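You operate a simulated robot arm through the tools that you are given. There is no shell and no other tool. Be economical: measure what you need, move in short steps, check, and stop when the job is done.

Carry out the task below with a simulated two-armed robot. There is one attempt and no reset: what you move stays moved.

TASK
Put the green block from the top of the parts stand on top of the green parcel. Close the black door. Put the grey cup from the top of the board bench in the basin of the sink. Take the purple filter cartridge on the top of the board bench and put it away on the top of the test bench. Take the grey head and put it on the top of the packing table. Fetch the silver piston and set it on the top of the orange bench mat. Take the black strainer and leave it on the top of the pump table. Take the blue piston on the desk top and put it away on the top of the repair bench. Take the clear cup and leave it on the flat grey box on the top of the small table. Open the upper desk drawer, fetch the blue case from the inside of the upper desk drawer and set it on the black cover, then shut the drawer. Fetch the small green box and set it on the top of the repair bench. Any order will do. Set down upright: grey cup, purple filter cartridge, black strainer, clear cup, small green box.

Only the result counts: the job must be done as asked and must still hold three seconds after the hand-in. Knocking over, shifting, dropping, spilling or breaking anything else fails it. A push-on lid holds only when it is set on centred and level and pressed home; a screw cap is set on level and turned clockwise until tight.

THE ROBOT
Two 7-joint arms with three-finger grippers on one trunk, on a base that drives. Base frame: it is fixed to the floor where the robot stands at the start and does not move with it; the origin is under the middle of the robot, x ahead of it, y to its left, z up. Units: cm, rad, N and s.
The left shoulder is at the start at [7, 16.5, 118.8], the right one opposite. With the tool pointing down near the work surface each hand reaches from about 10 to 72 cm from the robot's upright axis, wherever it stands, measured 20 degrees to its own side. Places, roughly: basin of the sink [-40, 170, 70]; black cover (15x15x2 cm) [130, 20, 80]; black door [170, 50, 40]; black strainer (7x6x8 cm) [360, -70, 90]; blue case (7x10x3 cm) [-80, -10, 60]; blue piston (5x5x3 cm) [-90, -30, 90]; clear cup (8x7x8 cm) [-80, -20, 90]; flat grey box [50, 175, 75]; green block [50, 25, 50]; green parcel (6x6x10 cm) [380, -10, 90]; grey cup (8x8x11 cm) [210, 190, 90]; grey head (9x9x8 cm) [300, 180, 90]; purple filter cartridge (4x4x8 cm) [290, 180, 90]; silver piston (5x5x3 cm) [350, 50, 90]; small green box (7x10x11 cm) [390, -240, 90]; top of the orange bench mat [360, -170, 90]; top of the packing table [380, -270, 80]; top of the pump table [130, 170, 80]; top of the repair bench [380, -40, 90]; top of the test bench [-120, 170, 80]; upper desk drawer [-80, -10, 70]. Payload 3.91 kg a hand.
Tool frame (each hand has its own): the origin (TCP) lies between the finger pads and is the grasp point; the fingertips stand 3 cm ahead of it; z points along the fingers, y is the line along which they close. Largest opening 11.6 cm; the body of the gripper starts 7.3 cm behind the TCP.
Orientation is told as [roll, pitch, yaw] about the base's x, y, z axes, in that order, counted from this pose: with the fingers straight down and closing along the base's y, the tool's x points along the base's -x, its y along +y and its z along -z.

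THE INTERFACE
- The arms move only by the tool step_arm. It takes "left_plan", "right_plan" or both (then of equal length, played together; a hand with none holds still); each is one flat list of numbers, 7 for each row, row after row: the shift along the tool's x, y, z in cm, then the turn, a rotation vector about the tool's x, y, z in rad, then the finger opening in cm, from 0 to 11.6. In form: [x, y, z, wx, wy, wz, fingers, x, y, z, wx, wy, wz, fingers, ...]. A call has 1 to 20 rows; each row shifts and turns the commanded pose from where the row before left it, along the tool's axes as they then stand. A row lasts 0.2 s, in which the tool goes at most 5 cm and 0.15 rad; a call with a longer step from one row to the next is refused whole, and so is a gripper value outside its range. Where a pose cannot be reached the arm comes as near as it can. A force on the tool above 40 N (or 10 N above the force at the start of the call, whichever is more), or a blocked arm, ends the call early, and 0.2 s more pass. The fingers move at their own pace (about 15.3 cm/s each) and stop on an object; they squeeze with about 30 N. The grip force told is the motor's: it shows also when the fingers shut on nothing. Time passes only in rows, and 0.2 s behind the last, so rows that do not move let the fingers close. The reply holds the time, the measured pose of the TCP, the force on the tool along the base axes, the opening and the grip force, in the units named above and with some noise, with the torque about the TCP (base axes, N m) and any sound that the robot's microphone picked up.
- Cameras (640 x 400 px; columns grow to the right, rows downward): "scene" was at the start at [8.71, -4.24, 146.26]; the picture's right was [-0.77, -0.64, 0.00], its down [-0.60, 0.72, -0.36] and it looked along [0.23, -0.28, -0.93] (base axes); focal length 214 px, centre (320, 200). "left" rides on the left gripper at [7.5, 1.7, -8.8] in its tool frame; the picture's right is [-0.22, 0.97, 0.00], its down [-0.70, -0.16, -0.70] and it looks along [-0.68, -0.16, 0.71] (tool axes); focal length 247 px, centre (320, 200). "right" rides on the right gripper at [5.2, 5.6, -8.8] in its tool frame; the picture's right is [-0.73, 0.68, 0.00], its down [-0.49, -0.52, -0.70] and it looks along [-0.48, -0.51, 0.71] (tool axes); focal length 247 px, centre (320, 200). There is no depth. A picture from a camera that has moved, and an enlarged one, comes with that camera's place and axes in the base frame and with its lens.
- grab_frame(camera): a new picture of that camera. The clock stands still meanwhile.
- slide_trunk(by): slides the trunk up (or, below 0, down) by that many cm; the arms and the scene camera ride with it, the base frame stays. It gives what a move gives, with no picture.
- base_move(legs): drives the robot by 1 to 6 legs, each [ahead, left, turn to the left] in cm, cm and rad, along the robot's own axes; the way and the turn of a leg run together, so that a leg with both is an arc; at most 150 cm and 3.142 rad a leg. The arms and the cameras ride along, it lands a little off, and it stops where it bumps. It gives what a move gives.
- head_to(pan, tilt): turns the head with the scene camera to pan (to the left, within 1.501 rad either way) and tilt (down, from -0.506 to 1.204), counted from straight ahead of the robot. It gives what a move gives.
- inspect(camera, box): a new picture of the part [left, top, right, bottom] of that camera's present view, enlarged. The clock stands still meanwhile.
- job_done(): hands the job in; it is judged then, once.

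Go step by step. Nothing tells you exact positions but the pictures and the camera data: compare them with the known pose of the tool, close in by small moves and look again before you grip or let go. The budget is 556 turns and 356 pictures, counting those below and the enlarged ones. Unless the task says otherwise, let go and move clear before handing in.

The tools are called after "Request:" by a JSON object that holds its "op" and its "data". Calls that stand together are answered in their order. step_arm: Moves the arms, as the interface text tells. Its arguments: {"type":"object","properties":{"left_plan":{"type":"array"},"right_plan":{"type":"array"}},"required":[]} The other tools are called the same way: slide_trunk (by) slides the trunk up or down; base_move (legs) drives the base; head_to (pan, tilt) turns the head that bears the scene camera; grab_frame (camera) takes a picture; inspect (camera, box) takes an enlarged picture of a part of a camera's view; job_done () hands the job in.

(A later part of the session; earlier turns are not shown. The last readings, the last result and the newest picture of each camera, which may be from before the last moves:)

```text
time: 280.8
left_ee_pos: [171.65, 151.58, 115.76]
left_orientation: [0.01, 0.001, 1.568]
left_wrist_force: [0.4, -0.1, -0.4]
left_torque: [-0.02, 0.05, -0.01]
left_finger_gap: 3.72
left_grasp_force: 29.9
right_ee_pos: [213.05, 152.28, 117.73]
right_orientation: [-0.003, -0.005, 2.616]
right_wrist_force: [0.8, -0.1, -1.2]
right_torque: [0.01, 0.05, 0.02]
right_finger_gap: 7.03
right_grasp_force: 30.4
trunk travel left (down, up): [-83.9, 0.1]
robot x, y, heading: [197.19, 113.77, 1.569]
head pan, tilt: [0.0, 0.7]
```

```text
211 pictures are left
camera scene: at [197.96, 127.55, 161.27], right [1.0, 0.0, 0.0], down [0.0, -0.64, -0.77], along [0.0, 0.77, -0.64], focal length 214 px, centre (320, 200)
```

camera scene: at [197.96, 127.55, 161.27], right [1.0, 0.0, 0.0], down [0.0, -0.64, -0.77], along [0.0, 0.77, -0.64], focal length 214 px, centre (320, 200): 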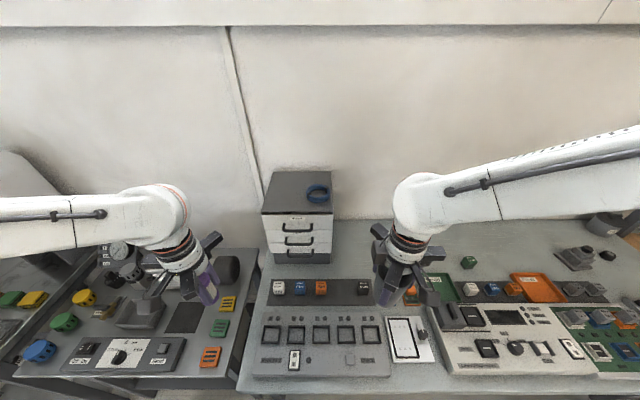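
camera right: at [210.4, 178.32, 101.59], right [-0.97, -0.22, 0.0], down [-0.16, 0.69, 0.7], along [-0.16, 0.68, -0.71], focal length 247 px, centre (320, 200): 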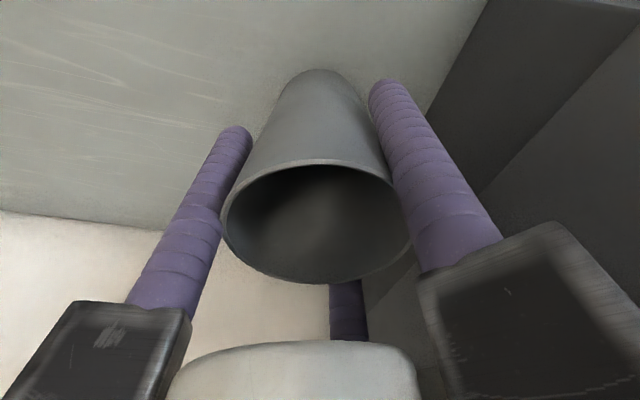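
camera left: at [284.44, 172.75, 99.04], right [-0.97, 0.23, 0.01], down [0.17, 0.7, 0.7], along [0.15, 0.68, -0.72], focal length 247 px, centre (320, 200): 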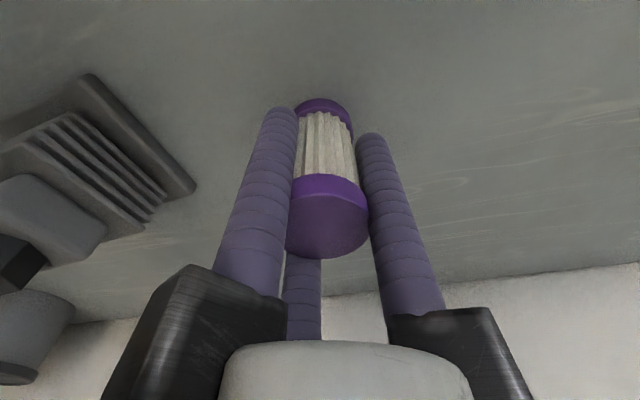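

Request:
{"op": "base_move", "data": {"legs": [[-10, 0, 0], [0, 125, 0], [0, 122, 0]]}}

Request:
{"op": "grab_frame", "data": {"camera": "scene"}}

```text
time: 293.7
left_ee_pos: [-77.5, 136.32, 115.72]
left_orientation: [0.007, 0.002, 1.597]
left_wrist_force: [0.2, -0.1, 0.1]
left_torque: [-0.01, 0.03, -0.03]
left_finger_gap: 3.67
left_grasp_force: 30.1
right_ee_pos: [-36.02, 137.98, 117.71]
right_orientation: [-0.001, -0.003, 2.645]
right_wrist_force: [-0.2, 0.6, 0.2]
right_torque: [-0.01, 0.02, -0.03]
right_finger_gap: 7.04
right_grasp_force: 30.1
trunk travel left (down, up): [-83.9, 0.1]
robot x, y, heading: [-50.31, 99.61, 1.602]
head pan, tilt: [0.0, 0.7]
```

```text
210 pictures are left
camera scene: at [-50.65, 113.06, 161.26], right [1.0, 0.03, 0.0], down [0.02, -0.64, -0.76], along [-0.02, 0.76, -0.64], focal length 214 px, centre (320, 200)
```

scene: 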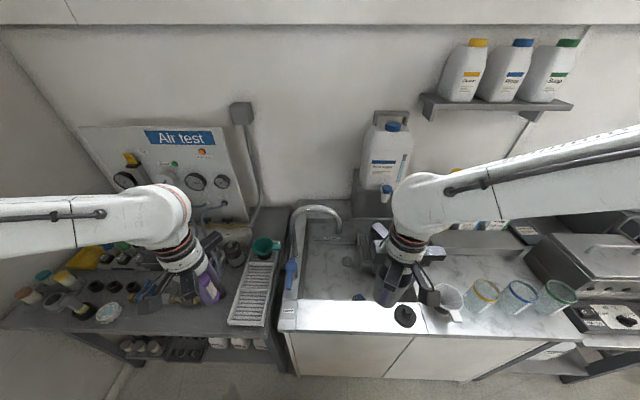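

Request:
{"op": "inspect", "data": {"camera": "scene", "box": [270, 200, 450, 312]}}

Request:
{"op": "grab_frame", "data": {"camera": "right"}}

```text
3.56 times, centred on (360, 256) of scene
camera zoom: at [-50.65, 113.06, 161.26], right [1.0, 0.03, 0.0], down [0.02, -0.64, -0.76], along [-0.02, 0.76, -0.64], focal length 763 px, centre (178, 1)
```

zoom: 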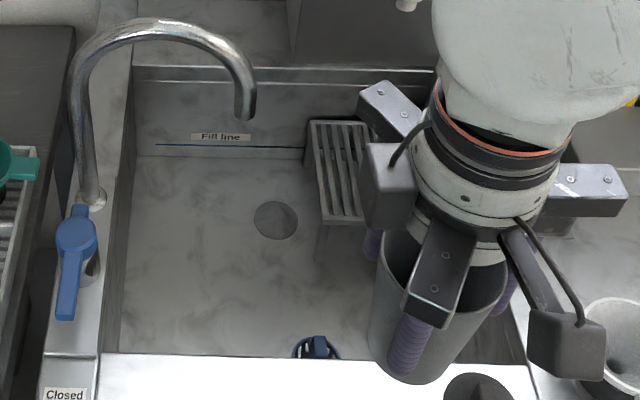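

```text
208 pictures are left
camera right: at [-34.17, 130.54, 126.52], right [-0.97, -0.25, 0.0], down [-0.18, 0.69, 0.7], along [-0.18, 0.68, -0.71], focal length 247 px, centre (320, 200)
```

right: 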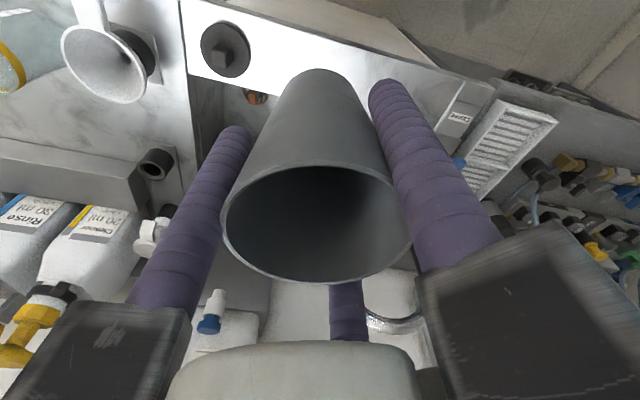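

The faucet spout hangs over the left part of the basin. I move the right hand aside to see the whole basin.

Request:
{"op": "step_arm", "data": {"right_plan": [4.5, -1.1, 0, 0, 0, 0, 4.5, 4.5, -1.1, 0, 0, 0, 0, 4.5, 4.5, -1.1, 0, 0, 0, 0, 4.5, 4.5, -1.1, 0, 0, 0, 0, 4.5]}}

Request:
{"op": "inspect", "data": {"camera": "scene", "box": [270, 190, 446, 300]}}

Request:
{"op": "grab_frame", "data": {"camera": "right"}}

```text
time: 294.9
left_ee_pos: [-77.29, 136.37, 115.77]
left_orientation: [0.008, 0.001, 1.598]
left_wrist_force: [0.3, 0.4, -0.7]
left_torque: [0.0, 0.01, -0.03]
left_finger_gap: 3.71
left_grasp_force: 30.2
right_ee_pos: [-16.43, 134.53, 121.09]
right_orientation: [-0.149, 0.26, 2.676]
right_wrist_force: [0.8, -0.5, 0.0]
right_torque: [0.03, 0.05, 0.02]
right_finger_gap: 7.03
right_grasp_force: 30.0
right hand out of reach, approached as far as the arm can: row 3
trunk travel left (down, up): [-83.9, 0.1]
robot x, y, heading: [-50.82, 99.47, 1.602]
head pan, tilt: [0.0, 0.7]
stopped in row 4 (right hand): the arm was blocked; the commanded pose is now the measured one
```

```text
3.64 times, centred on (358, 245) of scene
camera zoom: at [-50.37, 113.07, 161.26], right [1.0, 0.03, 0.0], down [0.02, -0.64, -0.76], along [-0.02, 0.76, -0.64], focal length 780 px, centre (182, 36)
```

zoom: 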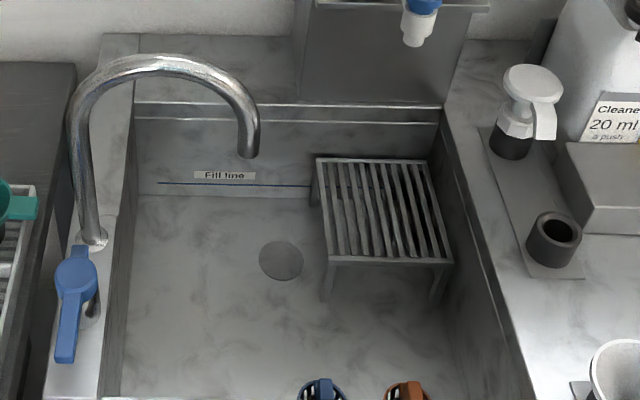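

```text
206 pictures are left
camera right: at [-16.83, 126.99, 130.06], right [-0.91, -0.3, -0.29], down [-0.41, 0.67, 0.62], along [0.01, 0.68, -0.73], focal length 247 px, centre (320, 200)
```

right: 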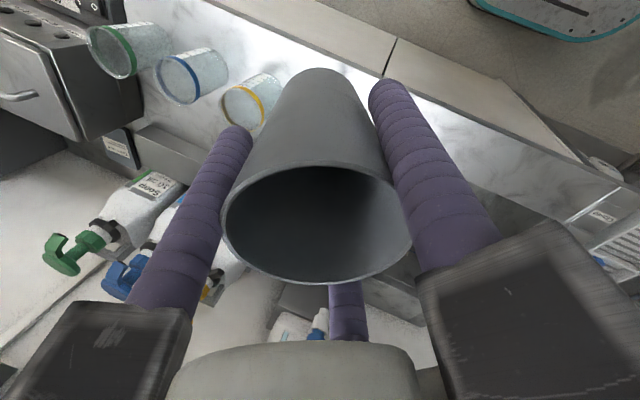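

The free part of the basin floor is at the front left, near (-47, 156), floor about z 67. I level the right hand and come back.

Request:
{"op": "step_arm", "data": {"right_plan": [-3, 0, 0, -0.075, 0, 0, 4.5, -3, 0, 0, -0.074, 0, 0, 4.5, -3, 0, 0, 0, -0.13, 0, 4.5, -3, 0, 0, 0, -0.13, 0, 4.5, -3, 0, 0, 0, 0, 0, 4.5, 0, 0, 0, 0, 0, 0, 4.5]}}

```text
time: 296.3
left_ee_pos: [-77.44, 136.18, 115.77]
left_orientation: [0.007, 0.001, 1.599]
left_wrist_force: [0.9, -0.3, -2.0]
left_torque: [0.01, 0.05, 0.0]
left_finger_gap: 3.67
left_grasp_force: 29.8
right_ee_pos: [-29.72, 140.85, 118.57]
right_orientation: [0.001, 0.002, 2.676]
right_wrist_force: [0.0, -0.1, -0.9]
right_torque: [-0.01, 0.04, -0.05]
right_finger_gap: 6.99
right_grasp_force: 30.3
trunk travel left (down, up): [-83.9, 0.1]
robot x, y, heading: [-50.82, 99.29, 1.602]
head pan, tilt: [0.0, 0.7]
```

Request:
{"op": "step_arm", "data": {"right_plan": [0, 0, 0, 0, 0, 0.146, 4.5, 0, 0, 0, 0, 0, 0.146, 4.5, 0, 0, 0, 0, 0, 0.145, 4.5, 0, 0, 0, 0, 0, 0.145, 4.5, -4.32, 1.5, 0, 0, 0, 0, 4.5, -4.32, 1.5, 0, 0, 0, 0, 4.5, -4.32, 1.5, 0, 0, 0, 0, 4.5, -4.32, 1.5, 0, 0, 0, 0, 4.5, -4.32, 1.5, 0, 0, 0, 0, 4.5, 0, 0, 4, 0, 0, 0, 4.5, 0, 0, 4, 0, 0, 0, 4.5, 0, 0, 0, 0, 0, 0, 4.5]}}

Request:
{"op": "inspect", "data": {"camera": "scene", "box": [260, 190, 420, 290]}}

Request:
{"op": "grab_frame", "data": {"camera": "right"}}

```text
time: 298.9
left_ee_pos: [-77.63, 136.23, 115.68]
left_orientation: [0.004, 0.003, 1.599]
left_wrist_force: [0.4, 0.3, -0.9]
left_torque: [-0.01, -0.03, 0.02]
left_finger_gap: 3.72
left_grasp_force: 30.1
right_ee_pos: [-47.18, 156.09, 110.2]
right_orientation: [0.0, 0.002, 2.094]
right_wrist_force: [-0.1, -0.9, -0.8]
right_torque: [-0.01, -0.03, -0.01]
right_finger_gap: 7.01
right_grasp_force: 30.1
trunk travel left (down, up): [-83.9, 0.1]
robot x, y, heading: [-50.32, 99.35, 1.604]
head pan, tilt: [0.0, 0.7]
```

```text
4.00 times, centred on (340, 240) of scene
camera zoom: at [-50.79, 113.05, 161.26], right [1.0, 0.03, 0.0], down [0.02, -0.64, -0.76], along [-0.02, 0.76, -0.64], focal length 858 px, centre (240, 40)
```

zoom: 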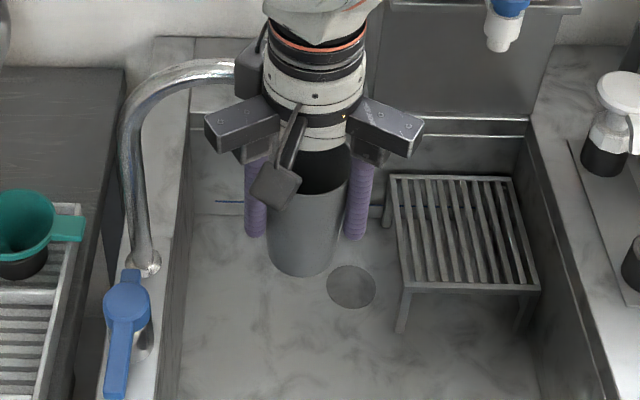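

```text
204 pictures are left
camera right: at [-49.5, 148.7, 119.07], right [-0.96, 0.29, 0.0], down [0.21, 0.68, 0.7], along [0.21, 0.67, -0.71], focal length 247 px, centre (320, 200)
```

right: 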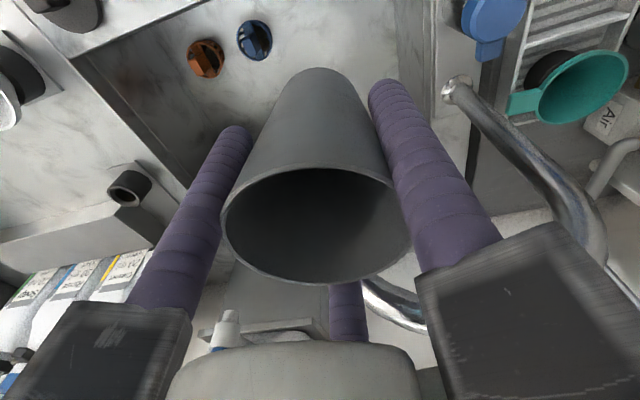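

I shift 1.3 cm toward the front to keep clear of the spout and descend in stages.

Request:
{"op": "step_arm", "data": {"right_plan": [1.5, 0, 0, 0, 0, 0, 4.5, 0, 0, 3, 0, 0, 0, 4.5, 0, 0, 3, 0, 0, 0, 4.5, 0, 0, 3, 0, 0, 0, 4.5, 0, 0, 3, 0, 0, 0, 4.5, 0, 0, 0, 0, 0, 0, 4.5]}}

Request:
{"op": "inspect", "data": {"camera": "scene", "box": [260, 210, 420, 310]}}

Request:
{"op": "grab_frame", "data": {"camera": "right"}}

```text
time: 300.3
left_ee_pos: [-77.55, 136.29, 115.71]
left_orientation: [0.005, 0.003, 1.6]
left_wrist_force: [-0.1, 0.4, -0.5]
left_torque: [0.02, 0.02, 0.03]
left_finger_gap: 3.69
left_grasp_force: 30.3
right_ee_pos: [-46.35, 154.6, 98.36]
right_orientation: [0.0, 0.001, 2.091]
right_wrist_force: [0.0, -0.6, -0.6]
right_torque: [0.02, 0.01, -0.02]
right_finger_gap: 6.98
right_grasp_force: 30.4
trunk travel left (down, up): [-83.9, 0.1]
robot x, y, heading: [-50.48, 99.49, 1.604]
head pan, tilt: [0.0, 0.7]
```

```text
4.00 times, centred on (340, 260) of scene
camera zoom: at [-50.72, 113.02, 161.26], right [1.0, 0.03, 0.0], down [0.02, -0.64, -0.76], along [-0.02, 0.76, -0.64], focal length 858 px, centre (240, -40)
```

zoom: 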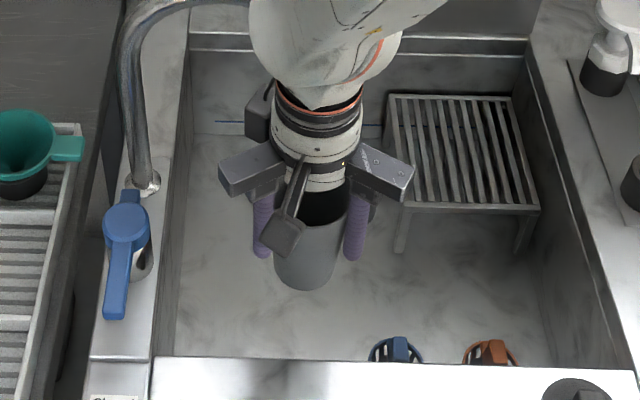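

```text
202 pictures are left
camera right: at [-48.65, 147.35, 107.15], right [-0.96, 0.29, 0.0], down [0.21, 0.68, 0.7], along [0.21, 0.67, -0.71], focal length 247 px, centre (320, 200)
```

right: 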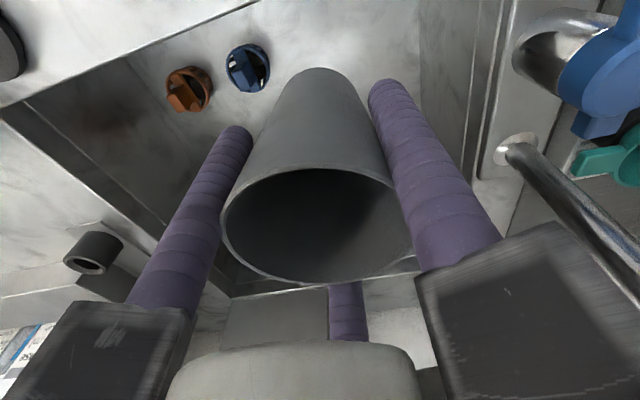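

The gripper camera would hit the sink's front rim in this orientation. I rotate the wrist so it faces left and shift to (-47, 157.3).

Request:
{"op": "step_arm", "data": {"right_plan": [0, 0, 0, 0, 0, 0.1305, 4.5, 0, 0, 0, 0, 0, 0.1305, 4.5, 0, 0, 0, 0, 0, 0.1305, 4.5, 0, 0, 0, 0, 0, 0.1305, 4.5, 0, 0, 0, 0, 0, 0.1305, 4.5, 0, 0, 0, 0, 0, 0.1305, 4.5, 0, 0, 0, 0, 0, 0.1305, 4.5, 0, 0, 0, 0, 0, 0.1305, 4.5, -2, 1.9, 0, 0, 0, 0, 4.5, 0, 0, 3, 0, 0, 0, 4.5, 0, 0, 3, 0, 0, 0, 4.5, 0, 0, 3, 0, 0, 0, 4.5, 0, 0, 0, 0, 0, 0, 4.5]}}

Request:
{"op": "inspect", "data": {"camera": "scene", "box": [260, 210, 420, 310]}}

Request:
{"op": "grab_frame", "data": {"camera": "right"}}

```text
time: 303.1
left_ee_pos: [-77.54, 136.34, 115.69]
left_orientation: [0.004, 0.002, 1.599]
left_wrist_force: [0.5, -0.5, -0.7]
left_torque: [0.01, 0.01, 0.0]
left_finger_gap: 3.68
left_grasp_force: 30.1
right_ee_pos: [-47.06, 157.42, 89.35]
right_orientation: [-0.005, 0.002, 1.049]
right_wrist_force: [0.4, 0.4, 0.2]
right_torque: [0.03, -0.02, -0.02]
right_finger_gap: 6.99
right_grasp_force: 30.0
trunk travel left (down, up): [-83.9, 0.1]
robot x, y, heading: [-50.61, 99.82, 1.601]
head pan, tilt: [0.0, 0.7]
```

```text
4.00 times, centred on (340, 260) of scene
camera zoom: at [-50.73, 113.02, 161.26], right [1.0, 0.03, 0.0], down [0.02, -0.64, -0.76], along [-0.02, 0.76, -0.64], focal length 858 px, centre (240, -40)
```

zoom: 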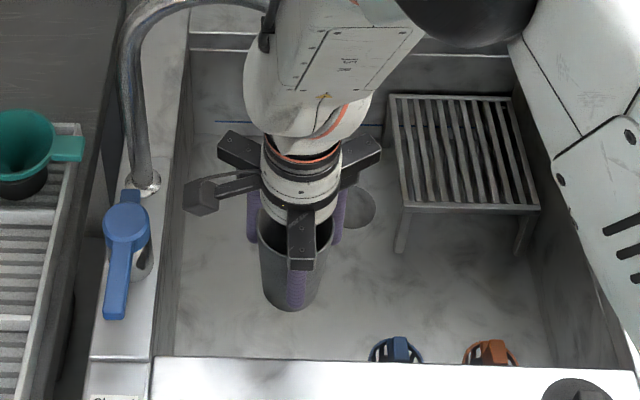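

```text
200 pictures are left
camera right: at [-54.55, 155.56, 98.14], right [-0.23, 0.97, 0.0], down [0.69, 0.16, 0.7], along [0.68, 0.16, -0.71], focal length 247 px, centre (320, 200)
```

right: 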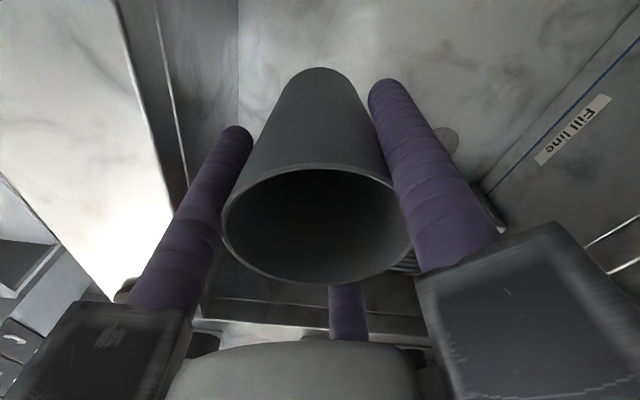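

Request:
{"op": "step_arm", "data": {"right_plan": [0, 0, 2.5, 0, 0, 0, 4.5, 0, 0, 2.5, 0, 0, 0, 4.5, 0, 0, 2.5, 0, 0, 0, 4.5, 0, 0, 2, 0, 0, 0, 4.5, 0, 0, 1, 0, 0, 0, 4.5, 0, 0, 0, 0, 0, 0, 4.5]}}

Request:
{"op": "inspect", "data": {"camera": "scene", "box": [260, 210, 420, 310]}}

Request:
{"op": "grab_frame", "data": {"camera": "right"}}

```text
time: 304.5
left_ee_pos: [-77.5, 136.23, 115.72]
left_orientation: [0.006, 0.001, 1.599]
left_wrist_force: [-0.1, -0.5, -0.3]
left_torque: [0.01, 0.01, 0.03]
left_finger_gap: 3.71
left_grasp_force: 29.9
right_ee_pos: [-46.89, 157.32, 78.74]
right_orientation: [-0.001, 0.001, 1.049]
right_wrist_force: [0.8, 0.3, -0.6]
right_torque: [0.03, -0.01, 0.02]
right_finger_gap: 7.0
right_grasp_force: 30.1
trunk travel left (down, up): [-83.9, 0.1]
robot x, y, heading: [-50.48, 99.21, 1.6]
head pan, tilt: [0.0, 0.7]
```

```text
4.00 times, centred on (340, 260) of scene
camera zoom: at [-50.73, 113.05, 161.26], right [1.0, 0.03, 0.0], down [0.02, -0.64, -0.76], along [-0.02, 0.76, -0.64], focal length 858 px, centre (240, -40)
```

zoom: 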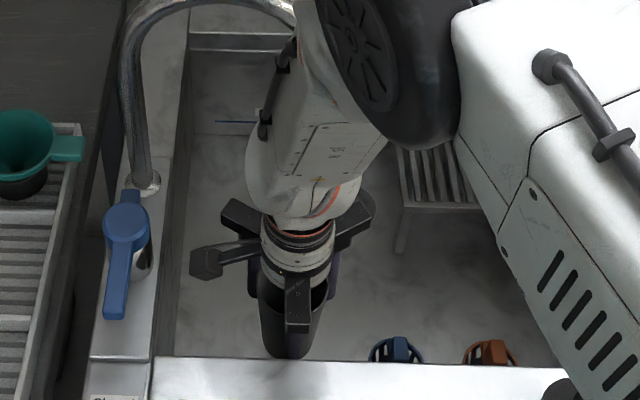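

```text
198 pictures are left
camera right: at [-54.39, 155.64, 87.61], right [-0.23, 0.97, 0.0], down [0.69, 0.16, 0.7], along [0.68, 0.16, -0.71], focal length 247 px, centre (320, 200)
```

right: 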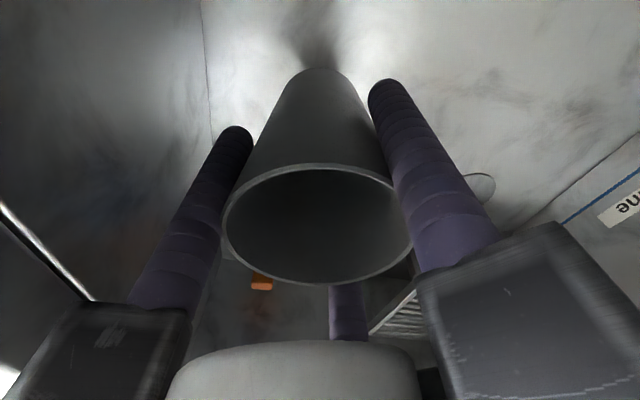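

Request:
{"op": "step_arm", "data": {"right_plan": [0, 0, 1, 0, 0, 0, 4.5, 0, 0, 1, 0, 0, 0, 4.5, 0, 0, 0.5, 0, 0, 0, 4.5, 0, 0, 0.5, 0, 0, 0, 4.5, 0, 0, 0, 0, 0, 0, 4.5]}}

Request:
{"op": "grab_frame", "data": {"camera": "right"}}

```text
time: 305.7
left_ee_pos: [-77.45, 136.24, 115.65]
left_orientation: [0.006, 0.002, 1.597]
left_wrist_force: [0.5, 0.5, -0.8]
left_torque: [0.0, 0.03, -0.01]
left_finger_gap: 3.71
left_grasp_force: 30.2
right_ee_pos: [-46.91, 157.47, 75.86]
right_orientation: [-0.003, 0.001, 1.049]
right_wrist_force: [-0.3, -1.2, -0.6]
right_torque: [0.03, 0.01, 0.0]
right_finger_gap: 6.98
right_grasp_force: 30.2
trunk travel left (down, up): [-83.9, 0.1]
robot x, y, heading: [-50.39, 99.7, 1.604]
head pan, tilt: [0.0, 0.7]
```

```text
197 pictures are left
camera right: at [-54.48, 155.69, 84.62], right [-0.23, 0.97, 0.0], down [0.69, 0.16, 0.7], along [0.68, 0.16, -0.71], focal length 247 px, centre (320, 200)
```

right: 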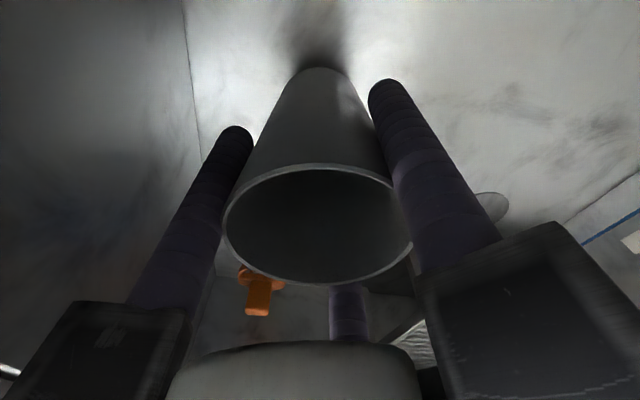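

Request:
{"op": "step_arm", "data": {"right_plan": [0, 0, 0.4, 0, 0, 0, 4.5, 0, 0, 0.4, 0, 0, 0, 4.5, 0, 0, 0.3, 0, 0, 0, 4.5, 0, 0, 0, 0, 0, 0, 4.5]}}

```text
time: 306.7
left_ee_pos: [-77.49, 136.36, 115.7]
left_orientation: [0.006, 0.002, 1.599]
left_wrist_force: [0.6, 0.5, -1.1]
left_torque: [0.02, 0.03, 0.04]
left_finger_gap: 3.68
left_grasp_force: 30.1
right_ee_pos: [-46.92, 157.48, 74.74]
right_orientation: [-0.002, 0.001, 1.047]
right_wrist_force: [-0.3, -0.2, -0.3]
right_torque: [-0.01, -0.01, 0.0]
right_finger_gap: 7.01
right_grasp_force: 30.0
trunk travel left (down, up): [-83.9, 0.1]
robot x, y, heading: [-50.73, 99.56, 1.6]
head pan, tilt: [0.0, 0.7]
```

Request:
{"op": "step_arm", "data": {"right_plan": [0, 0, 0.35, 0, 0, 0, 4.5, 0, 0, 0.35, 0, 0, 0, 4.5, 0, 0, 0, 0, 0, 0, 4.5]}}

```text
time: 307.5
left_ee_pos: [-77.61, 136.29, 115.76]
left_orientation: [0.006, 0.002, 1.598]
left_wrist_force: [-0.5, -0.9, -0.5]
left_torque: [-0.01, 0.03, -0.01]
left_finger_gap: 3.7
left_grasp_force: 30.0
right_ee_pos: [-46.89, 157.48, 74.1]
right_orientation: [0.0, 0.0, 1.051]
right_wrist_force: [0.3, 0.7, -0.5]
right_torque: [-0.05, -0.03, 0.02]
right_finger_gap: 6.99
right_grasp_force: 30.1
trunk travel left (down, up): [-83.9, 0.1]
robot x, y, heading: [-50.46, 99.15, 1.601]
head pan, tilt: [0.0, 0.7]
```

Request:
{"op": "step_arm", "data": {"right_plan": [0, 0, 0.35, 0, 0, 0, 4.5, 0, 0, 0.35, 0, 0, 0, 4.5, 0, 0, 0, 0, 0, 0, 4.5]}}

Request:
{"op": "grab_frame", "data": {"camera": "right"}}

```text
time: 308.3
left_ee_pos: [-77.6, 136.02, 115.88]
left_orientation: [0.006, 0.0, 1.597]
left_wrist_force: [0.4, -0.9, -0.9]
left_torque: [0.0, 0.01, 0.04]
left_finger_gap: 3.68
left_grasp_force: 29.7
right_ee_pos: [-46.97, 157.56, 73.61]
right_orientation: [-0.001, -0.002, 1.05]
right_wrist_force: [-2.4, -0.2, 23.2]
right_torque: [0.38, -0.15, 0.02]
right_finger_gap: 7.0
right_grasp_force: 29.7
trunk travel left (down, up): [-83.9, 0.1]
robot x, y, heading: [-50.0, 99.56, 1.603]
head pan, tilt: [0.0, 0.7]
```

```text
196 pictures are left
camera right: at [-54.43, 155.67, 82.43], right [-0.22, 0.97, 0.0], down [0.7, 0.16, 0.7], along [0.68, 0.16, -0.71], focal length 247 px, centre (320, 200)
```

right: 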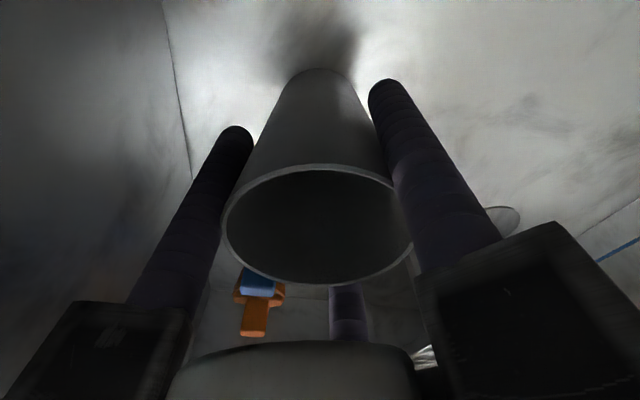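

Contact on the basin floor. I release and rise straight.

Request:
{"op": "step_arm", "data": {"right_plan": [0, 0, -0.15, 0, 0, 0, 8, 0, 0, 0, 0, 0, 0, 9, 0, 0, 0, 0, 0, 0, 10, 0, 0, -1.5, 0, 0, 0, 10, 0, 0, -3, 0, 0, 0, 10, 0, 0, -3, 0, 0, 0, 10, 0, 0, -3, 0, 0, 0, 10, 0, 0, -3, 0, 0, 0, 10, 0, 0, -3, 0, 0, 0, 10, 0, 0, -3, 0, 0, 0, 10, 0, 0, -3, 0, 0, 0, 10]}}

Request:
{"op": "grab_frame", "data": {"camera": "right"}}

Request:
{"op": "inspect", "data": {"camera": "scene", "box": [260, 210, 420, 310]}}

```text
time: 310.7
left_ee_pos: [-77.62, 136.26, 115.7]
left_orientation: [0.004, 0.002, 1.598]
left_wrist_force: [0.0, -0.6, -0.9]
left_torque: [0.02, -0.05, 0.0]
left_finger_gap: 3.69
left_grasp_force: 29.8
right_ee_pos: [-46.88, 157.5, 95.92]
right_orientation: [-0.003, 0.003, 1.047]
right_wrist_force: [0.1, 0.1, -2.2]
right_torque: [-0.01, -0.01, -0.03]
right_finger_gap: 9.99
right_grasp_force: 0.1
trunk travel left (down, up): [-83.9, 0.1]
robot x, y, heading: [-50.23, 99.2, 1.601]
head pan, tilt: [0.0, 0.7]
```

```text
195 pictures are left
camera right: at [-54.26, 155.67, 104.7], right [-0.22, 0.97, 0.0], down [0.7, 0.16, 0.7], along [0.68, 0.15, -0.71], focal length 247 px, centre (320, 200)
```

right: 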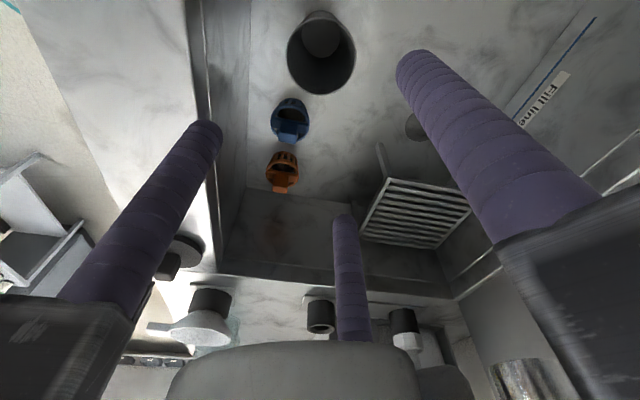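

```text
4.00 times, centred on (340, 260) of scene
camera zoom: at [-50.7, 112.94, 161.26], right [1.0, 0.03, 0.0], down [0.02, -0.64, -0.77], along [-0.02, 0.76, -0.64], focal length 858 px, centre (240, -40)
```

zoom: 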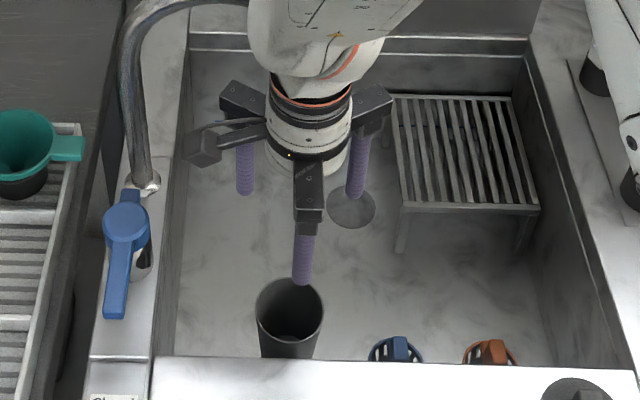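

The cup stands in the basin. I raise and retract the right hand, then go to the test bench.

Request:
{"op": "step_arm", "data": {"right_plan": [0, 0, -3.7, 0, 0, 0, 10, 0, 0, -3.7, 0, 0, 0, 10, 0, 0, -3.7, 0, 0, 0, 10, 0, 0, -3.7, 0, 0, 0, 10, 0, 0, -3.7, 0, 0, 0, 10, 0, 0, -3.5, 0, 0, 0, 10, 1.9, -3.4, 0, 0, 0, 0, 10, 1.9, -3.4, 0, 0, 0, 0, 10, 1.9, -3.4, 0, 0, 0, 0, 10, 1.9, -3.4, 0, 0, 0, 0, 10, 1.9, -3.4, 0, 0, 0, 0, 10, 1.9, -3.4, 0, 0, 0, 0, 10, 0, 0, 0, 0, 0, -0.14, 10, 0, 0, 0, 0, 0, -0.14, 10, 0, 0, 0, 0, 0, -0.14, 10, 0, 0, 0, 0, 0, -0.13, 10]}}

Request:
{"op": "head_to", "data": {"pan": 0.5, "tilt": 0.7}}

Request:
{"op": "grab_frame", "data": {"camera": "scene"}}

```text
time: 314.1
left_ee_pos: [-77.45, 136.3, 115.72]
left_orientation: [0.006, 0.001, 1.597]
left_wrist_force: [0.1, -0.9, -1.9]
left_torque: [0.01, 0.03, -0.02]
left_finger_gap: 3.71
left_grasp_force: 29.8
right_ee_pos: [-34.85, 137.44, 118.11]
right_orientation: [0.0, 0.0, 1.6]
right_wrist_force: [0.0, 0.1, -0.6]
right_torque: [-0.02, 0.05, 0.0]
right_finger_gap: 10.0
right_grasp_force: 0.1
trunk travel left (down, up): [-83.9, 0.1]
robot x, y, heading: [-50.39, 99.3, 1.602]
head pan, tilt: [0.0, 0.7]
```

```text
time: 315.0
left_ee_pos: [-77.55, 136.33, 115.7]
left_orientation: [0.004, 0.0, 1.6]
left_wrist_force: [0.4, -0.5, -0.5]
left_torque: [-0.01, -0.01, 0.0]
left_finger_gap: 3.68
left_grasp_force: 30.1
right_ee_pos: [-35.04, 137.33, 118.05]
right_orientation: [0.0, 0.002, 1.597]
right_wrist_force: [1.0, -0.8, 0.4]
right_torque: [-0.03, 0.0, -0.02]
right_finger_gap: 9.99
right_grasp_force: 0.1
trunk travel left (down, up): [-83.9, 0.1]
robot x, y, heading: [-50.06, 99.51, 1.598]
head pan, tilt: [0.499, 0.7]
```

```text
193 pictures are left
camera scene: at [-54.76, 111.88, 161.26], right [0.86, 0.5, 0.0], down [0.33, -0.56, -0.76], along [-0.39, 0.66, -0.64], focal length 214 px, centre (320, 200)
```

scene: 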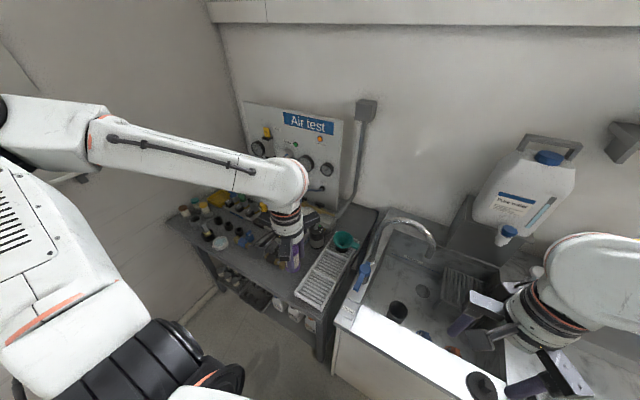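

Request:
{"op": "inspect", "data": {"camera": "scene", "box": [150, 170, 390, 320]}}

Request:
{"op": "grab_frame", "data": {"camera": "left"}}

```text
2.67 times, centred on (270, 245) of scene
camera zoom: at [-54.76, 111.88, 161.26], right [0.86, 0.5, 0.0], down [0.33, -0.56, -0.76], along [-0.39, 0.66, -0.64], focal length 572 px, centre (453, 80)
```

zoom: 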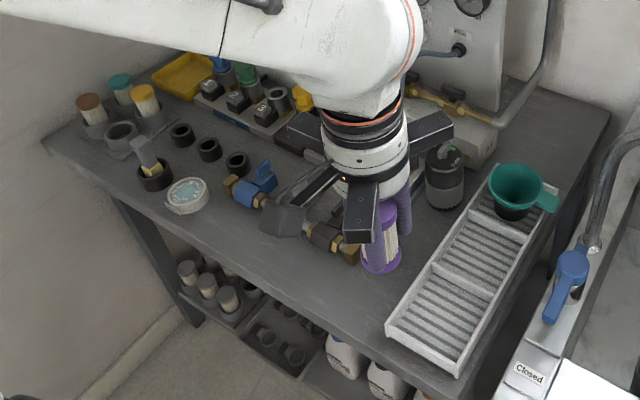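

```text
191 pictures are left
camera left: at [-78.96, 128.88, 124.59], right [-0.98, 0.2, 0.01], down [0.14, 0.7, 0.7], along [0.13, 0.68, -0.72], focal length 247 px, centre (320, 200)
```

left: 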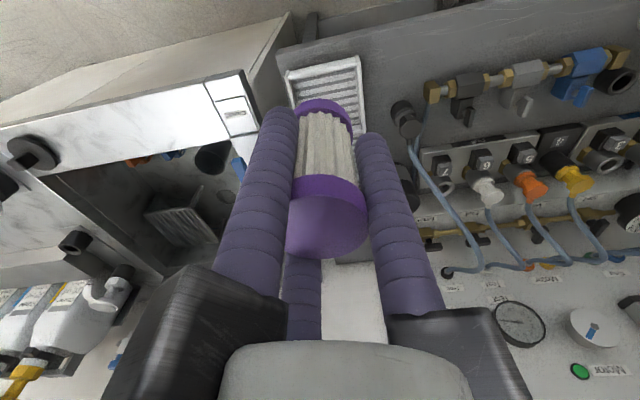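

The front strip of the test bench near (-101, 144.5) is free. I move the base left so the left hand is over it.

Request:
{"op": "base_move", "data": {"legs": [[0, 24, -0.03]]}}

Request:
{"op": "grab_frame", "data": {"camera": "scene"}}

Request:
{"op": "grab_frame", "data": {"camera": "left"}}

```text
time: 316.7
left_ee_pos: [-99.42, 136.8, 115.76]
left_orientation: [0.007, 0.001, 1.567]
left_wrist_force: [-0.1, 0.4, -0.1]
left_torque: [0.02, 0.05, 0.04]
left_finger_gap: 3.68
left_grasp_force: 30.0
right_ee_pos: [-56.81, 136.49, 118.05]
right_orientation: [-0.001, 0.002, 1.566]
right_wrist_force: [0.6, -0.8, -0.1]
right_torque: [0.01, 0.04, 0.0]
right_finger_gap: 9.97
right_grasp_force: 0.1
trunk travel left (down, up): [-83.9, 0.1]
robot x, y, heading: [-73.47, 99.16, 1.568]
head pan, tilt: [0.499, 0.7]
```

```text
190 pictures are left
camera scene: at [-77.33, 111.69, 161.27], right [0.88, 0.48, 0.0], down [0.31, -0.57, -0.77], along [-0.37, 0.67, -0.64], focal length 214 px, centre (320, 200)
```

scene: 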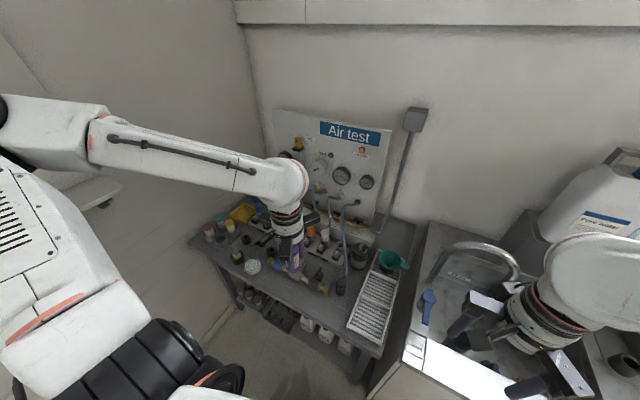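

```text
189 pictures are left
camera left: at [-101.01, 129.48, 124.64], right [-0.97, 0.23, 0.01], down [0.17, 0.7, 0.7], along [0.15, 0.68, -0.72], focal length 247 px, centre (320, 200)
```

left: 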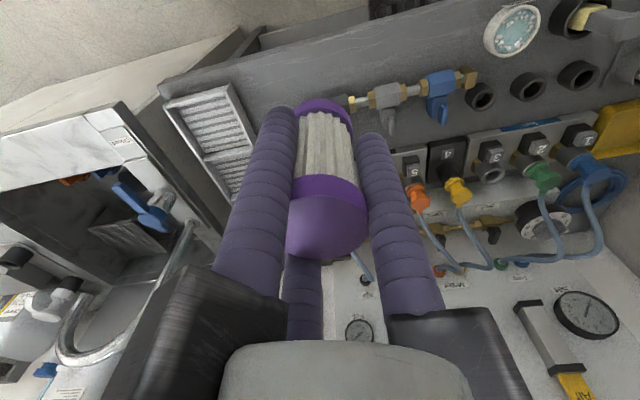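

Request:
{"op": "step_arm", "data": {"left_plan": [-2.8, 2.3, 0, 0, 0, 0, 2, -2.7, 2.3, 0, 0, 0, 0, 2, 0, 0, 4, 0, 0, 0, 2, 0, 0, 4, 0, 0, 0, 2, 0, 0, 4, 0, 0, 0, 2, 0, 0, 4, 0, 0, 0, 2, 0, 0, 4, 0, 0, 0, 2, 0, 0, 4, 0, 0, 0, 2, 0, 0, 0, 0, 0, 0, 2]}}

Request:
{"op": "grab_frame", "data": {"camera": "left"}}

Request:
{"op": "inspect", "data": {"camera": "scene", "box": [220, 210, 380, 310]}}

```text
time: 318.7
left_ee_pos: [-104.13, 142.35, 91.4]
left_orientation: [0.007, -0.001, 1.566]
left_wrist_force: [0.2, -0.1, -0.5]
left_torque: [0.01, -0.02, 0.0]
left_finger_gap: 3.7
left_grasp_force: 29.6
right_ee_pos: [-56.9, 136.51, 117.99]
right_orientation: [-0.002, 0.002, 1.565]
right_wrist_force: [-0.4, -1.0, 0.5]
right_torque: [0.02, 0.01, 0.01]
right_finger_gap: 9.99
right_grasp_force: 0.0
trunk travel left (down, up): [-83.9, 0.1]
robot x, y, heading: [-73.94, 99.48, 1.566]
head pan, tilt: [0.499, 0.7]
```

```text
188 pictures are left
camera left: at [-105.84, 135.05, 100.39], right [-0.97, 0.23, 0.01], down [0.17, 0.7, 0.7], along [0.16, 0.68, -0.72], focal length 247 px, centre (320, 200)
```

left: 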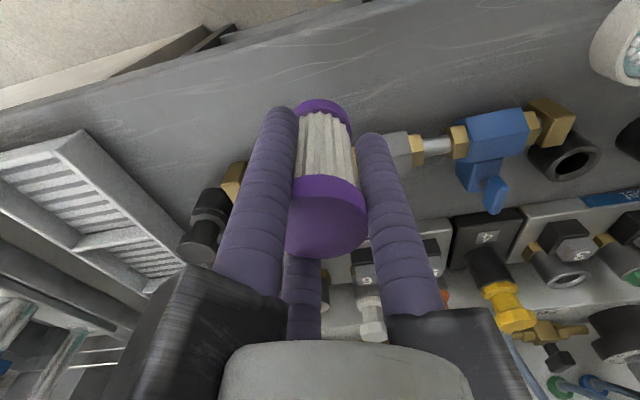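

```text
4.00 times, centred on (300, 260) of scene
camera zoom: at [-77.57, 111.58, 161.27], right [0.88, 0.48, 0.0], down [0.31, -0.57, -0.77], along [-0.36, 0.67, -0.64], focal length 858 px, centre (400, -40)
```

zoom: 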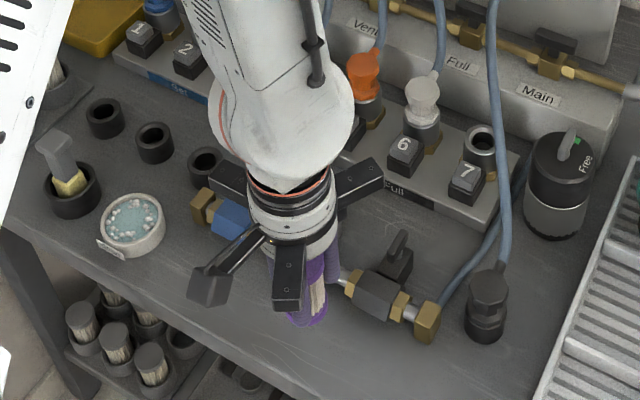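

Request:
{"op": "step_arm", "data": {"left_plan": [0, 0, 3, 0, 0, 0, 2, 0, 0, 2, 0, 0, 0, 2, 0, 0, 1, 0, 0, 0, 2, 0, 0, 0.5, 0, 0, 0, 2, 0, 0, 0, 0, 0, 0, 2]}}

Request:
{"op": "grab_frame", "data": {"camera": "left"}}

Request:
{"op": "inspect", "data": {"camera": "scene", "box": [236, 230, 364, 310]}}

```text
time: 319.9
left_ee_pos: [-104.3, 142.39, 85.13]
left_orientation: [0.007, 0.001, 1.566]
left_wrist_force: [-0.1, 0.3, 1.8]
left_torque: [0.0, -0.05, 0.02]
left_finger_gap: 3.68
left_grasp_force: 29.7
right_ee_pos: [-56.87, 136.55, 118.01]
right_orientation: [0.001, 0.001, 1.565]
right_wrist_force: [0.1, -0.2, 0.3]
right_torque: [0.0, 0.01, 0.0]
right_finger_gap: 9.98
right_grasp_force: 0.1
trunk travel left (down, up): [-83.9, 0.1]
robot x, y, heading: [-73.53, 99.36, 1.57]
head pan, tilt: [0.499, 0.7]
```

```text
186 pictures are left
camera left: at [-105.92, 135.03, 94.06], right [-0.97, 0.23, 0.01], down [0.17, 0.7, 0.7], along [0.16, 0.68, -0.72], focal length 247 px, centre (320, 200)
```

left: 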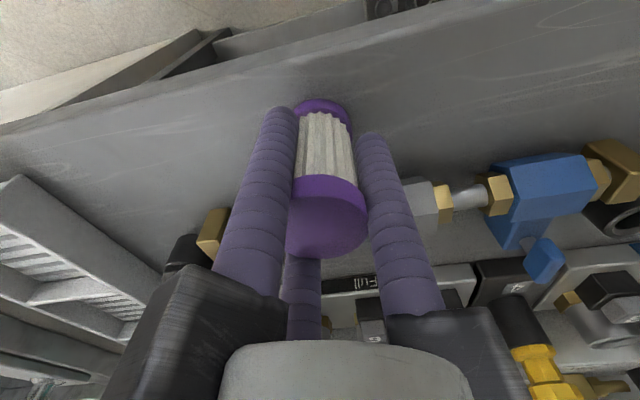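

```text
5.00 times, centred on (300, 270) of scene
camera zoom: at [-77.57, 111.66, 161.26], right [0.88, 0.48, 0.0], down [0.31, -0.57, -0.76], along [-0.36, 0.67, -0.64], focal length 1072 px, centre (420, -150)
```

zoom: 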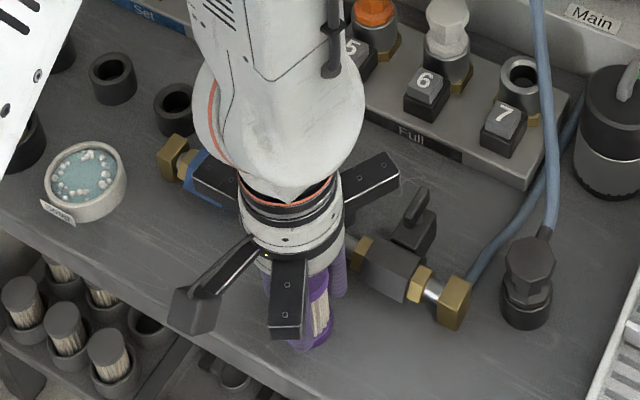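

Request:
{"op": "step_arm", "data": {"left_plan": [0, 0, 0.2, 0, 0, 0, 2, 0, 0, 0, 0, 0, 0, 2]}}

```text
time: 320.5
left_ee_pos: [-104.38, 142.43, 85.11]
left_orientation: [0.007, -0.002, 1.566]
left_wrist_force: [-3.4, 2.2, 20.0]
left_torque: [0.03, -0.15, 0.03]
left_finger_gap: 3.67
left_grasp_force: 30.1
right_ee_pos: [-56.93, 136.47, 118.01]
right_orientation: [-0.002, 0.002, 1.565]
right_wrist_force: [-0.1, 0.4, 0.1]
right_torque: [0.0, 0.0, 0.04]
right_finger_gap: 10.02
right_grasp_force: 0.0
trunk travel left (down, up): [-83.9, 0.1]
robot x, y, heading: [-73.58, 99.19, 1.563]
head pan, tilt: [0.499, 0.7]
```

Firm contact, so the filter stands on the bench. I release and rise.

Request:
{"op": "step_arm", "data": {"left_plan": [0, 0, -0.15, 0, 0, 0, 4.5, 0, 0, 0, 0, 0, 0, 5.5, 0, 0, 0, 0, 0, 0, 5.5, 0, 0, -2, 0, 0, 0, 5.5, 0, 0, -4, 0, 0, 0, 5.5, 0, 0, -4, 0, 0, 0, 5.5, 0, 0, -4, 0, 0, 0, 5.5, 0, 0, -4, 0, 0, 0, 5.5, 0, 0, -4, 0, 0, 0, 5.5, 0, 0, -4, 0, 0, 0, 5.5, 0, 0, -4, 0, 0, 0, 5.5]}}

Request:
{"op": "grab_frame", "data": {"camera": "left"}}

```text
time: 322.9
left_ee_pos: [-104.02, 142.23, 115.17]
left_orientation: [0.007, 0.001, 1.566]
left_wrist_force: [0.6, -0.7, 0.6]
left_torque: [0.03, 0.04, 0.02]
left_finger_gap: 5.49
left_grasp_force: 0.1
right_ee_pos: [-56.86, 136.44, 117.99]
right_orientation: [-0.001, 0.001, 1.566]
right_wrist_force: [0.2, -1.0, 0.1]
right_torque: [0.02, 0.01, 0.01]
right_finger_gap: 9.99
right_grasp_force: 0.1
trunk travel left (down, up): [-83.9, 0.1]
robot x, y, heading: [-73.87, 99.0, 1.57]
head pan, tilt: [0.499, 0.7]
```

```text
184 pictures are left
camera left: at [-105.71, 134.75, 124.1], right [-0.97, 0.23, 0.01], down [0.17, 0.7, 0.7], along [0.16, 0.68, -0.72], focal length 247 px, centre (320, 200)
```

left: 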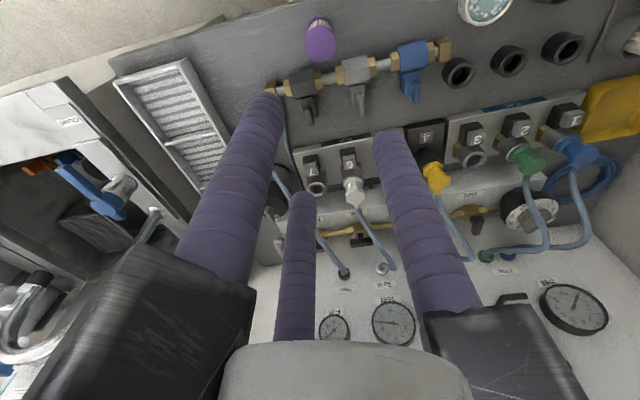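

The filter stands upright on the test bench. Next is the desk: I move out and turn to face it.

Request:
{"op": "base_move", "data": {"legs": [[0, -78, 0], [0, 0, 1.57], [0, 92, 0]]}}

Request:
{"op": "head_to", "data": {"pan": 0, "tilt": 0.8}}

Request:
{"op": "grab_frame", "data": {"camera": "scene"}}

```text
time: 335.3
left_ee_pos: [-46.0, -21.89, 115.13]
left_orientation: [0.007, 0.003, 3.085]
left_wrist_force: [0.4, -0.9, -0.2]
left_torque: [-0.01, 0.02, 0.0]
left_finger_gap: 5.51
left_grasp_force: 0.0
right_ee_pos: [-37.99, 25.01, 117.99]
right_orientation: [0.0, 0.002, 3.085]
right_wrist_force: [-0.6, 0.7, -0.2]
right_torque: [-0.02, -0.01, -0.01]
right_finger_gap: 10.0
right_grasp_force: 0.1
trunk travel left (down, up): [-83.9, 0.1]
robot x, y, heading: [-1.55, 6.72, 3.089]
head pan, tilt: [0.499, 0.7]
```

```text
time: 336.2
left_ee_pos: [-46.09, -21.82, 115.09]
left_orientation: [0.005, 0.001, 3.086]
left_wrist_force: [0.6, -0.7, -0.3]
left_torque: [0.01, 0.02, 0.0]
left_finger_gap: 5.5
left_grasp_force: 0.0
right_ee_pos: [-38.01, 25.17, 118.06]
right_orientation: [-0.003, 0.001, 3.085]
right_wrist_force: [0.8, 0.2, 0.6]
right_torque: [0.0, 0.0, 0.01]
right_finger_gap: 10.02
right_grasp_force: 0.1
trunk travel left (down, up): [-83.9, 0.1]
robot x, y, heading: [-1.48, 6.27, 3.084]
head pan, tilt: [0.0, 0.799]
```

```text
183 pictures are left
camera scene: at [-14.41, 7.26, 160.44], right [0.05, 1.0, 0.0], down [0.72, -0.04, -0.7], along [-0.7, 0.04, -0.72], focal length 214 px, centre (320, 200)
```

scene: 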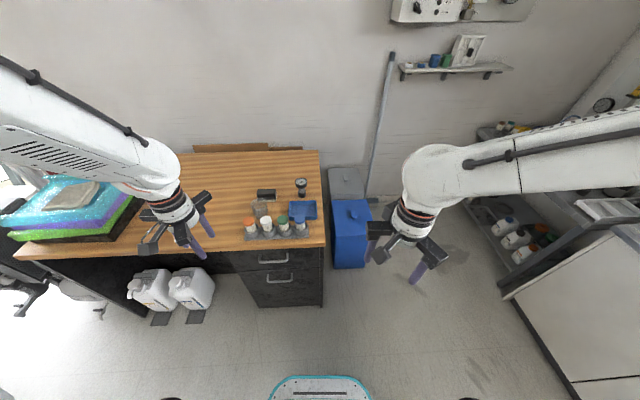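

Request:
{"op": "inspect", "data": {"camera": "scene", "box": [225, 210, 353, 290]}}

Request:
{"op": "slide_trunk", "data": {"by": -40}}

Request:
{"op": "inspect", "data": {"camera": "scene", "box": [190, 150, 350, 250]}}

```text
5.00 times, centred on (289, 250) of scene
camera zoom: at [-14.41, 7.26, 160.44], right [0.05, 1.0, 0.0], down [0.72, -0.04, -0.7], along [-0.7, 0.04, -0.72], focal length 1072 px, centre (475, -50)
```

zoom: 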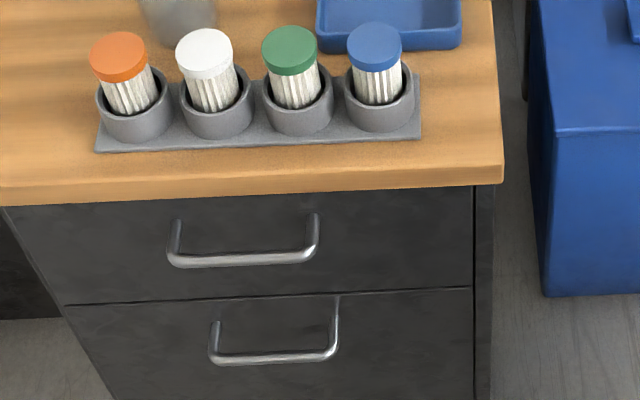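

```text
time: 340.1
left_ee_pos: [-46.04, -21.74, 75.12]
left_orientation: [0.007, 0.002, 3.084]
left_wrist_force: [-0.7, -0.4, 0.1]
left_torque: [-0.01, -0.02, -0.02]
left_finger_gap: 5.49
left_grasp_force: 0.0
right_ee_pos: [-38.0, 25.08, 77.99]
right_orientation: [-0.002, 0.003, 3.086]
right_wrist_force: [-0.6, 0.3, 0.2]
right_torque: [0.02, -0.01, 0.02]
right_finger_gap: 10.03
right_grasp_force: 0.0
trunk travel left (down, up): [-43.9, 40.1]
robot x, y, heading: [-1.24, 6.18, 3.091]
head pan, tilt: [0.0, 0.799]
```

```text
4.00 times, centred on (270, 200) of scene
camera zoom: at [-14.4, 7.28, 120.44], right [0.05, 1.0, 0.0], down [0.72, -0.04, -0.7], along [-0.7, 0.04, -0.72], focal length 858 px, centre (520, 200)
```

zoom: 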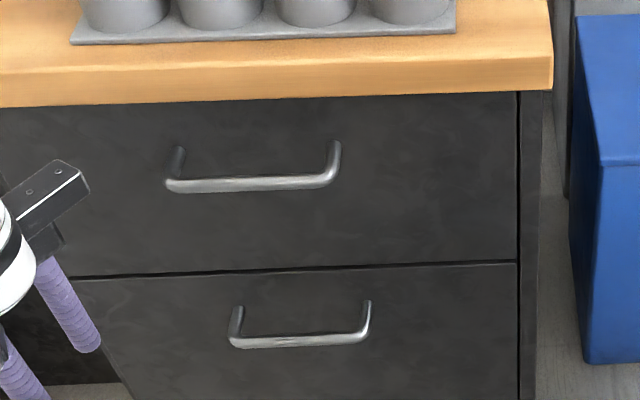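

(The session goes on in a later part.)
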